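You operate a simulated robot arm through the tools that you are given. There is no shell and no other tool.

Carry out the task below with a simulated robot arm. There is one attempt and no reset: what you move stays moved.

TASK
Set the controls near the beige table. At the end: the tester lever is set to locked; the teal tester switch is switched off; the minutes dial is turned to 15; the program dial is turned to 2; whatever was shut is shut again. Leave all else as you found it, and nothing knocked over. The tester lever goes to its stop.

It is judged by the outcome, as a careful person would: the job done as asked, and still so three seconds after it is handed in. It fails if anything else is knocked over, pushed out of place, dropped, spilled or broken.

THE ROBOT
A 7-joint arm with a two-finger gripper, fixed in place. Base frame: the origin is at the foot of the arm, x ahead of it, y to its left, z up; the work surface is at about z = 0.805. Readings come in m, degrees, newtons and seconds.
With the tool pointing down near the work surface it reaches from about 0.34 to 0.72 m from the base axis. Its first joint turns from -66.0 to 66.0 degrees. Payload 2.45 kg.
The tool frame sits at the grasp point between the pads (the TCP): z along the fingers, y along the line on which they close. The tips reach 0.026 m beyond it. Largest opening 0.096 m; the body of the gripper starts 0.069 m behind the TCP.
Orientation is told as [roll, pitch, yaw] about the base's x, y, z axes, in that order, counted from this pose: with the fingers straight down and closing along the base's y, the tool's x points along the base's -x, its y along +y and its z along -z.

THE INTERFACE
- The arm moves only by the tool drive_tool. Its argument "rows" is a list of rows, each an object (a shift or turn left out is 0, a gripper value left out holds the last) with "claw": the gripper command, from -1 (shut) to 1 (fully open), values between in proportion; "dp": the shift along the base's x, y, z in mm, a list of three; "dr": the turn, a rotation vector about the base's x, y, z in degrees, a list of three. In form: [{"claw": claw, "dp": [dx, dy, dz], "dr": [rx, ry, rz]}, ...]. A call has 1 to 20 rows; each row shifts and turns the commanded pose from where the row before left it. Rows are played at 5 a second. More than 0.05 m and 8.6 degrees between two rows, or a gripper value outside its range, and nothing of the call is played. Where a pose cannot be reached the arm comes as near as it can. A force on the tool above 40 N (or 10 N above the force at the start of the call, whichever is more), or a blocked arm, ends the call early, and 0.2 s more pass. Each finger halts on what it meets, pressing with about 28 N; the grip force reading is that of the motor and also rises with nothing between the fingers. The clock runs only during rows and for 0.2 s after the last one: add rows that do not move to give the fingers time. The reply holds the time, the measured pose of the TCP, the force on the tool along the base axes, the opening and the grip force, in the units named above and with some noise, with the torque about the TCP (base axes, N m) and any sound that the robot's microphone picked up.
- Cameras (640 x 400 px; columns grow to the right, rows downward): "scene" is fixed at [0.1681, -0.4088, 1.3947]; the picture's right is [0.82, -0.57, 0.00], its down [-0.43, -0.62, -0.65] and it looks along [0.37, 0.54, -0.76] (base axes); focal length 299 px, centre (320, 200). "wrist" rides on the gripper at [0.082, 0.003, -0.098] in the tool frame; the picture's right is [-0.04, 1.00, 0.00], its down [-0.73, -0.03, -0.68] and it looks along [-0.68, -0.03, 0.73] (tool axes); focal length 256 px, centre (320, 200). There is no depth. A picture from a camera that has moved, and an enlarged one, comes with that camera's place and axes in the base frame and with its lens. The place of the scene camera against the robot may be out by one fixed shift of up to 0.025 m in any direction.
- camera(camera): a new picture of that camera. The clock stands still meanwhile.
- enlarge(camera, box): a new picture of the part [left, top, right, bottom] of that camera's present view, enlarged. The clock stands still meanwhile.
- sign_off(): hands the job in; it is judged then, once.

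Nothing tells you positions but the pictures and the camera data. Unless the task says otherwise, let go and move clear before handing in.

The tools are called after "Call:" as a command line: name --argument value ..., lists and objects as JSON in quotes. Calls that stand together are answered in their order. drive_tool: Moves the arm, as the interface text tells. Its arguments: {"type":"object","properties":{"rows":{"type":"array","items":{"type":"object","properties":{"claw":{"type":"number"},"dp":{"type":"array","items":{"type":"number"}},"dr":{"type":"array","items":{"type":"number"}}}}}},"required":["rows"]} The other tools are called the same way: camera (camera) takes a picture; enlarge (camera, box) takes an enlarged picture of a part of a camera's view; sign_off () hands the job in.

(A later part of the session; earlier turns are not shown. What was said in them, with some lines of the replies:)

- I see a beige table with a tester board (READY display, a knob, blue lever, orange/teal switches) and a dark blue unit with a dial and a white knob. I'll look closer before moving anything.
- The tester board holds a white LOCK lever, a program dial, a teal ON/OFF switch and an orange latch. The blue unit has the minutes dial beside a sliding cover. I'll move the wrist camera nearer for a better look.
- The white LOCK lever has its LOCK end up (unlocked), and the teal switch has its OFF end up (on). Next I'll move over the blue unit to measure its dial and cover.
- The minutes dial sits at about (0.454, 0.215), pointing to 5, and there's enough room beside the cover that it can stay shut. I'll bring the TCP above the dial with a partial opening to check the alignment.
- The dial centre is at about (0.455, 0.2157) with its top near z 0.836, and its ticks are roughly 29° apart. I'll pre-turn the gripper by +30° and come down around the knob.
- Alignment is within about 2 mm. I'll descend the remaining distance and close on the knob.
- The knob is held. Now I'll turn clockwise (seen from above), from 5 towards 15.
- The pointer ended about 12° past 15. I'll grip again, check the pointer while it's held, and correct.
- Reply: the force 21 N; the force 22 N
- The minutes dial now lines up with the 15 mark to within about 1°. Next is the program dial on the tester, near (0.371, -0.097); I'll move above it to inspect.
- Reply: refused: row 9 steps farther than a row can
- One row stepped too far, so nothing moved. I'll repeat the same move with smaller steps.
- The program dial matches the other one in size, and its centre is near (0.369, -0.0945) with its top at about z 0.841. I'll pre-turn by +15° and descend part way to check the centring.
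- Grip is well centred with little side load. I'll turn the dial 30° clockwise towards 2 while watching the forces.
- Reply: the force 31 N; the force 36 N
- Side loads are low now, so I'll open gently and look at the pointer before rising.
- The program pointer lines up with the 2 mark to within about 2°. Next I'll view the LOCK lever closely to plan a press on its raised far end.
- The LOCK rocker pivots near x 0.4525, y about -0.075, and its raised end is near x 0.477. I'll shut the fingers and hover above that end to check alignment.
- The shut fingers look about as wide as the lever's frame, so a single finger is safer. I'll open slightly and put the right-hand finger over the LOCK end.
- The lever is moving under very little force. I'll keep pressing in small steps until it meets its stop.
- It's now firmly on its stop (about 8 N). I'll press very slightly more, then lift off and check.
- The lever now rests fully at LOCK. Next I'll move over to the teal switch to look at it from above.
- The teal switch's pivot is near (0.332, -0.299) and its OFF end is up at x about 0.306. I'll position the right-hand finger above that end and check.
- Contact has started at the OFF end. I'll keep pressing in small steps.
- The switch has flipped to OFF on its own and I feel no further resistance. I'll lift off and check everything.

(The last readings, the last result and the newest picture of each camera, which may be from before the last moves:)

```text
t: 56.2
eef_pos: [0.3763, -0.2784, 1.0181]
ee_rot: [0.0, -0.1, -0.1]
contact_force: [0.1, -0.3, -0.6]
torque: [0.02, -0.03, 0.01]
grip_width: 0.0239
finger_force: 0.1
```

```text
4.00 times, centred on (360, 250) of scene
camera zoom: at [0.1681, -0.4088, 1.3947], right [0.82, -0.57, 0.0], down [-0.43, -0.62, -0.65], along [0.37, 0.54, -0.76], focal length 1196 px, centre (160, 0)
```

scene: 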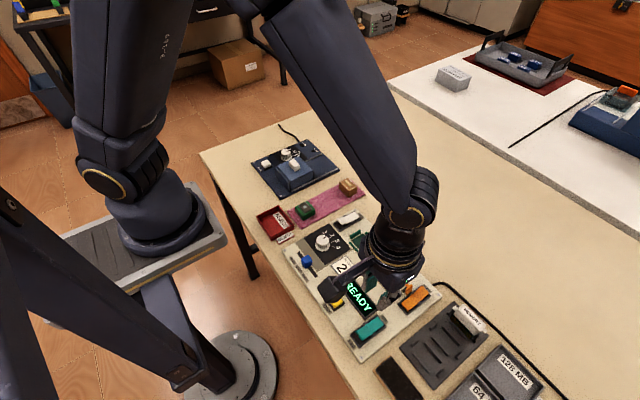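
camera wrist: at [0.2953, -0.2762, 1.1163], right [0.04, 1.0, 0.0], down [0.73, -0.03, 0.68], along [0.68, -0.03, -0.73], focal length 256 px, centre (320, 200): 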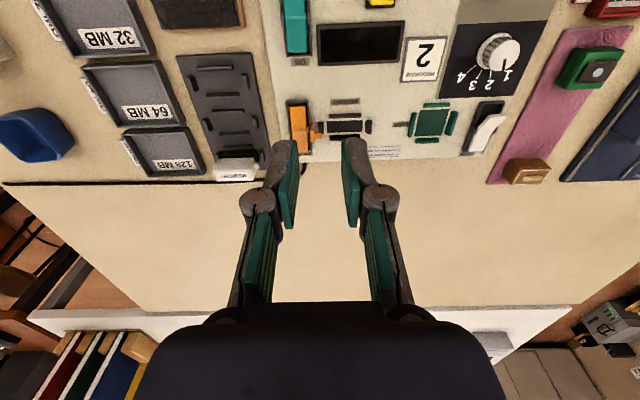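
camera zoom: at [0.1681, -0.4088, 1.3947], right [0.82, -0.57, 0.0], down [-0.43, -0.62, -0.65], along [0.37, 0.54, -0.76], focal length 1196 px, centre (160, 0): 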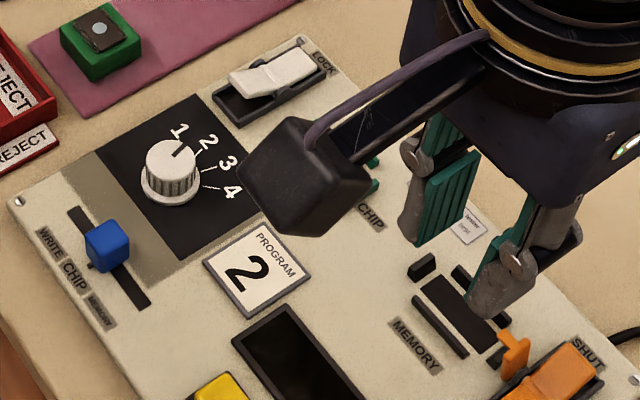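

Call:
enlarge --camera "scene" --box '[245, 130, 345, 205]'

Call:
enlarge --camera "scene" --box '[308, 226, 344, 254]'

Call:
drive_tool --rows '[{"dp": [0, 35, 10]}, {"dp": [0, 40, 0]}, {"dp": [0, 40, 0]}, {"dp": [0, 40, 0]}, {"dp": [-5, 30, -15]}, {"dp": [-5, 0, -15]}, {"dp": [0, 0, -15]}, {"dp": [0, 0, 0]}, {"dp": [0, 0, 0]}]'

Call:
enlarge --camera "wrist" --box '[280, 60, 380, 140]'

Call:
camera --camera "wrist"

```text
5.33 times, centred on (295, 168) of scene
camera zoom: at [0.1681, -0.4088, 1.3947], right [0.82, -0.57, 0.0], down [-0.43, -0.62, -0.65], along [0.37, 0.54, -0.76], focal length 1594 px, centre (453, 373)
```

zoom: 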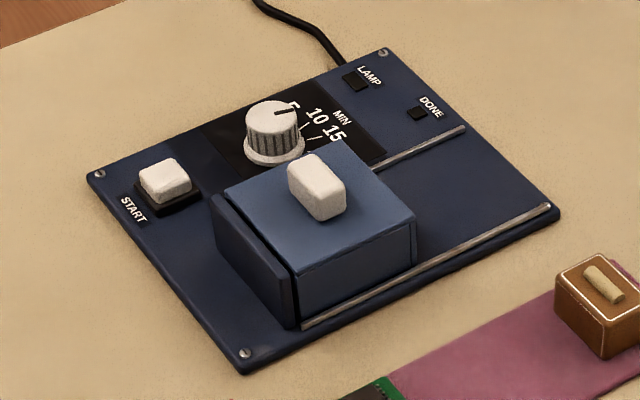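

```text
14.29 times, centred on (326, 240) of scene
camera zoom: at [0.1681, -0.4088, 1.3947], right [0.82, -0.57, 0.0], down [-0.43, -0.62, -0.65], along [0.37, 0.54, -0.76], focal length 4271 px, centre (234, -371)
```

zoom: 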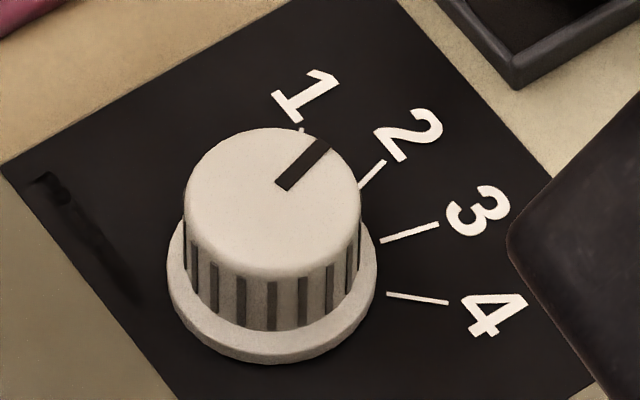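

```text
t: 58.2
eef_pos: [0.3619, -0.0952, 0.9822]
ee_rot: [0.0, 0.0, -0.1]
contact_force: [-0.7, -0.8, 0.2]
torque: [0.01, 0.0, 0.0]
grip_width: 0.0243
finger_force: 0.0
```

```text
5.00 times, centred on (330, 100) of wrist
camera zoom: at [0.2819, -0.0922, 1.0812], right [0.04, 1.0, 0.0], down [0.73, -0.03, 0.68], along [0.68, -0.03, -0.73], focal length 1280 px, centre (270, 700)
```

zoom: 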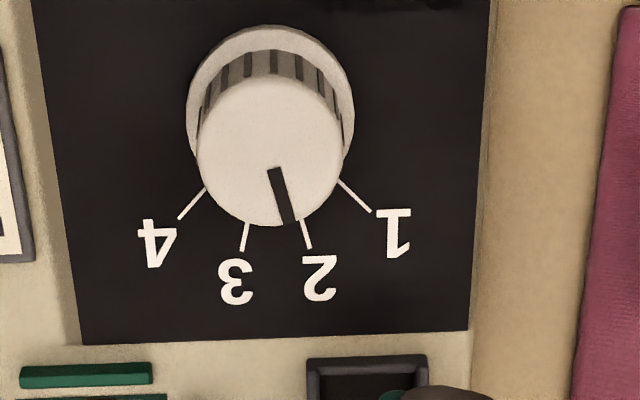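

```text
taken
camera wrist: at [0.2819, -0.0922, 1.0812], right [0.04, 1.0, 0.0], down [0.73, -0.03, 0.68], along [0.68, -0.03, -0.73], focal length 256 px, centre (320, 200)
```

wrist: 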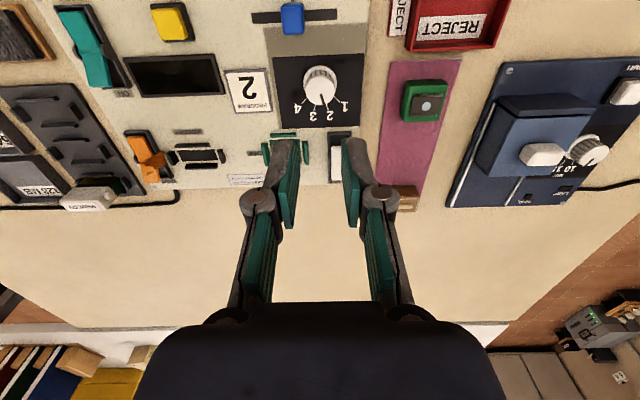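

Call:
drive_tool --rows '[{"dp": [10, 0, 40]}, {"dp": [10, -20, 40]}, {"dp": [20, -20, 40]}, {"dp": [20, -20, 30]}, {"dp": [0, 0, 0]}, {"dp": [0, 0, 0]}]'

Call:
camera --camera "scene"

Call:
enlarge --camera "scene" --box '[280, 140, 312, 165]'

Call:
enlarge --camera "scene" --box '[280, 200, 440, 360]'

```text
t: 59.6
eef_pos: [0.4234, -0.1566, 1.1351]
ee_rot: [0.0, 0.0, -0.1]
contact_force: [-0.9, 1.1, 0.3]
torque: [0.03, 0.0, 0.02]
grip_width: 0.024
finger_force: 0.1
```

```text
taken
```

scene: 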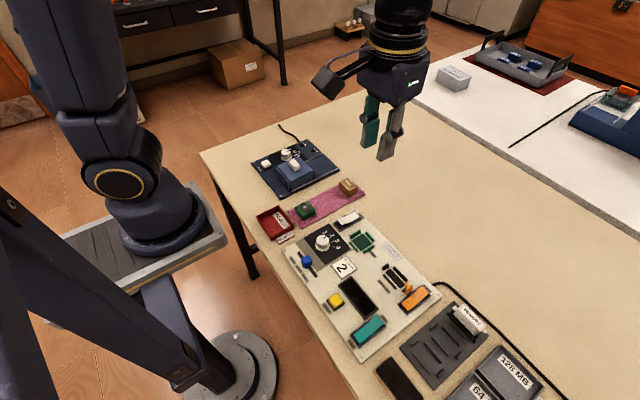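

```text
16.00 times, centred on (296, 152) of scene
camera zoom: at [0.1681, -0.4089, 1.3947], right [0.82, -0.57, 0.0], down [-0.43, -0.62, -0.65], along [0.37, 0.54, -0.76], focal length 4783 px, centre (704, 960)
```

zoom: 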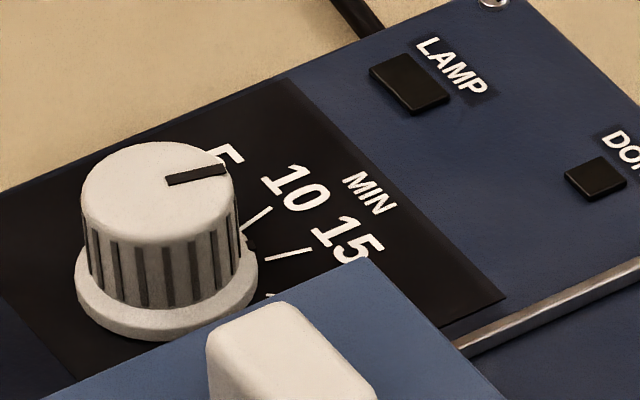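

```text
2.50 times, centred on (360, 280) of scene
camera zoom: at [0.1681, -0.4089, 1.3947], right [0.82, -0.57, 0.0], down [-0.43, -0.62, -0.65], along [0.37, 0.54, -0.76], focal length 747 px, centre (220, 0)
```

zoom: 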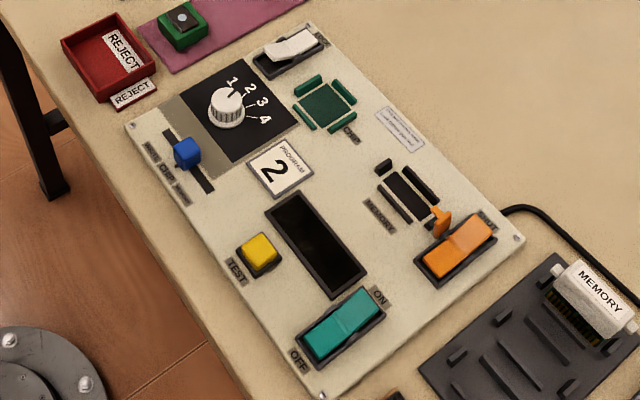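

The lever is at LOCK on its stop, the teal switch is OFF and its display is dark. The minutes dial reads 15, the program dial reads 2, and the cover was never opened. Nothing else looks disturbed and the arm is clear, so I'm handing in.

Call:
sign_off

```text
The job is handed in.
```

The controls are set as asked, and I've handed the job in; I haven't been told the verdict.

- **Tester lever:** it is at LOCK and pressed to its stop. I felt about 8 N of resistance there before lifting off.
- **Teal switch:** it is flipped to OFF, and the READY display went dark. Pressing a little further met no resistance.
- **Minutes dial:** it points to 15. The first turn went about 12° too far, so I gripped it again and turned it back. The close-up view puts it within about 1° of the mark, and the scene view within 2–3°.
- **Program dial:** it points to 2, within about 2° of the mark.
- **Left as found:** I never opened the blue unit's sliding cover, so it is still shut. Nothing else looks moved in the final pictures, and the arm is clear of the table.
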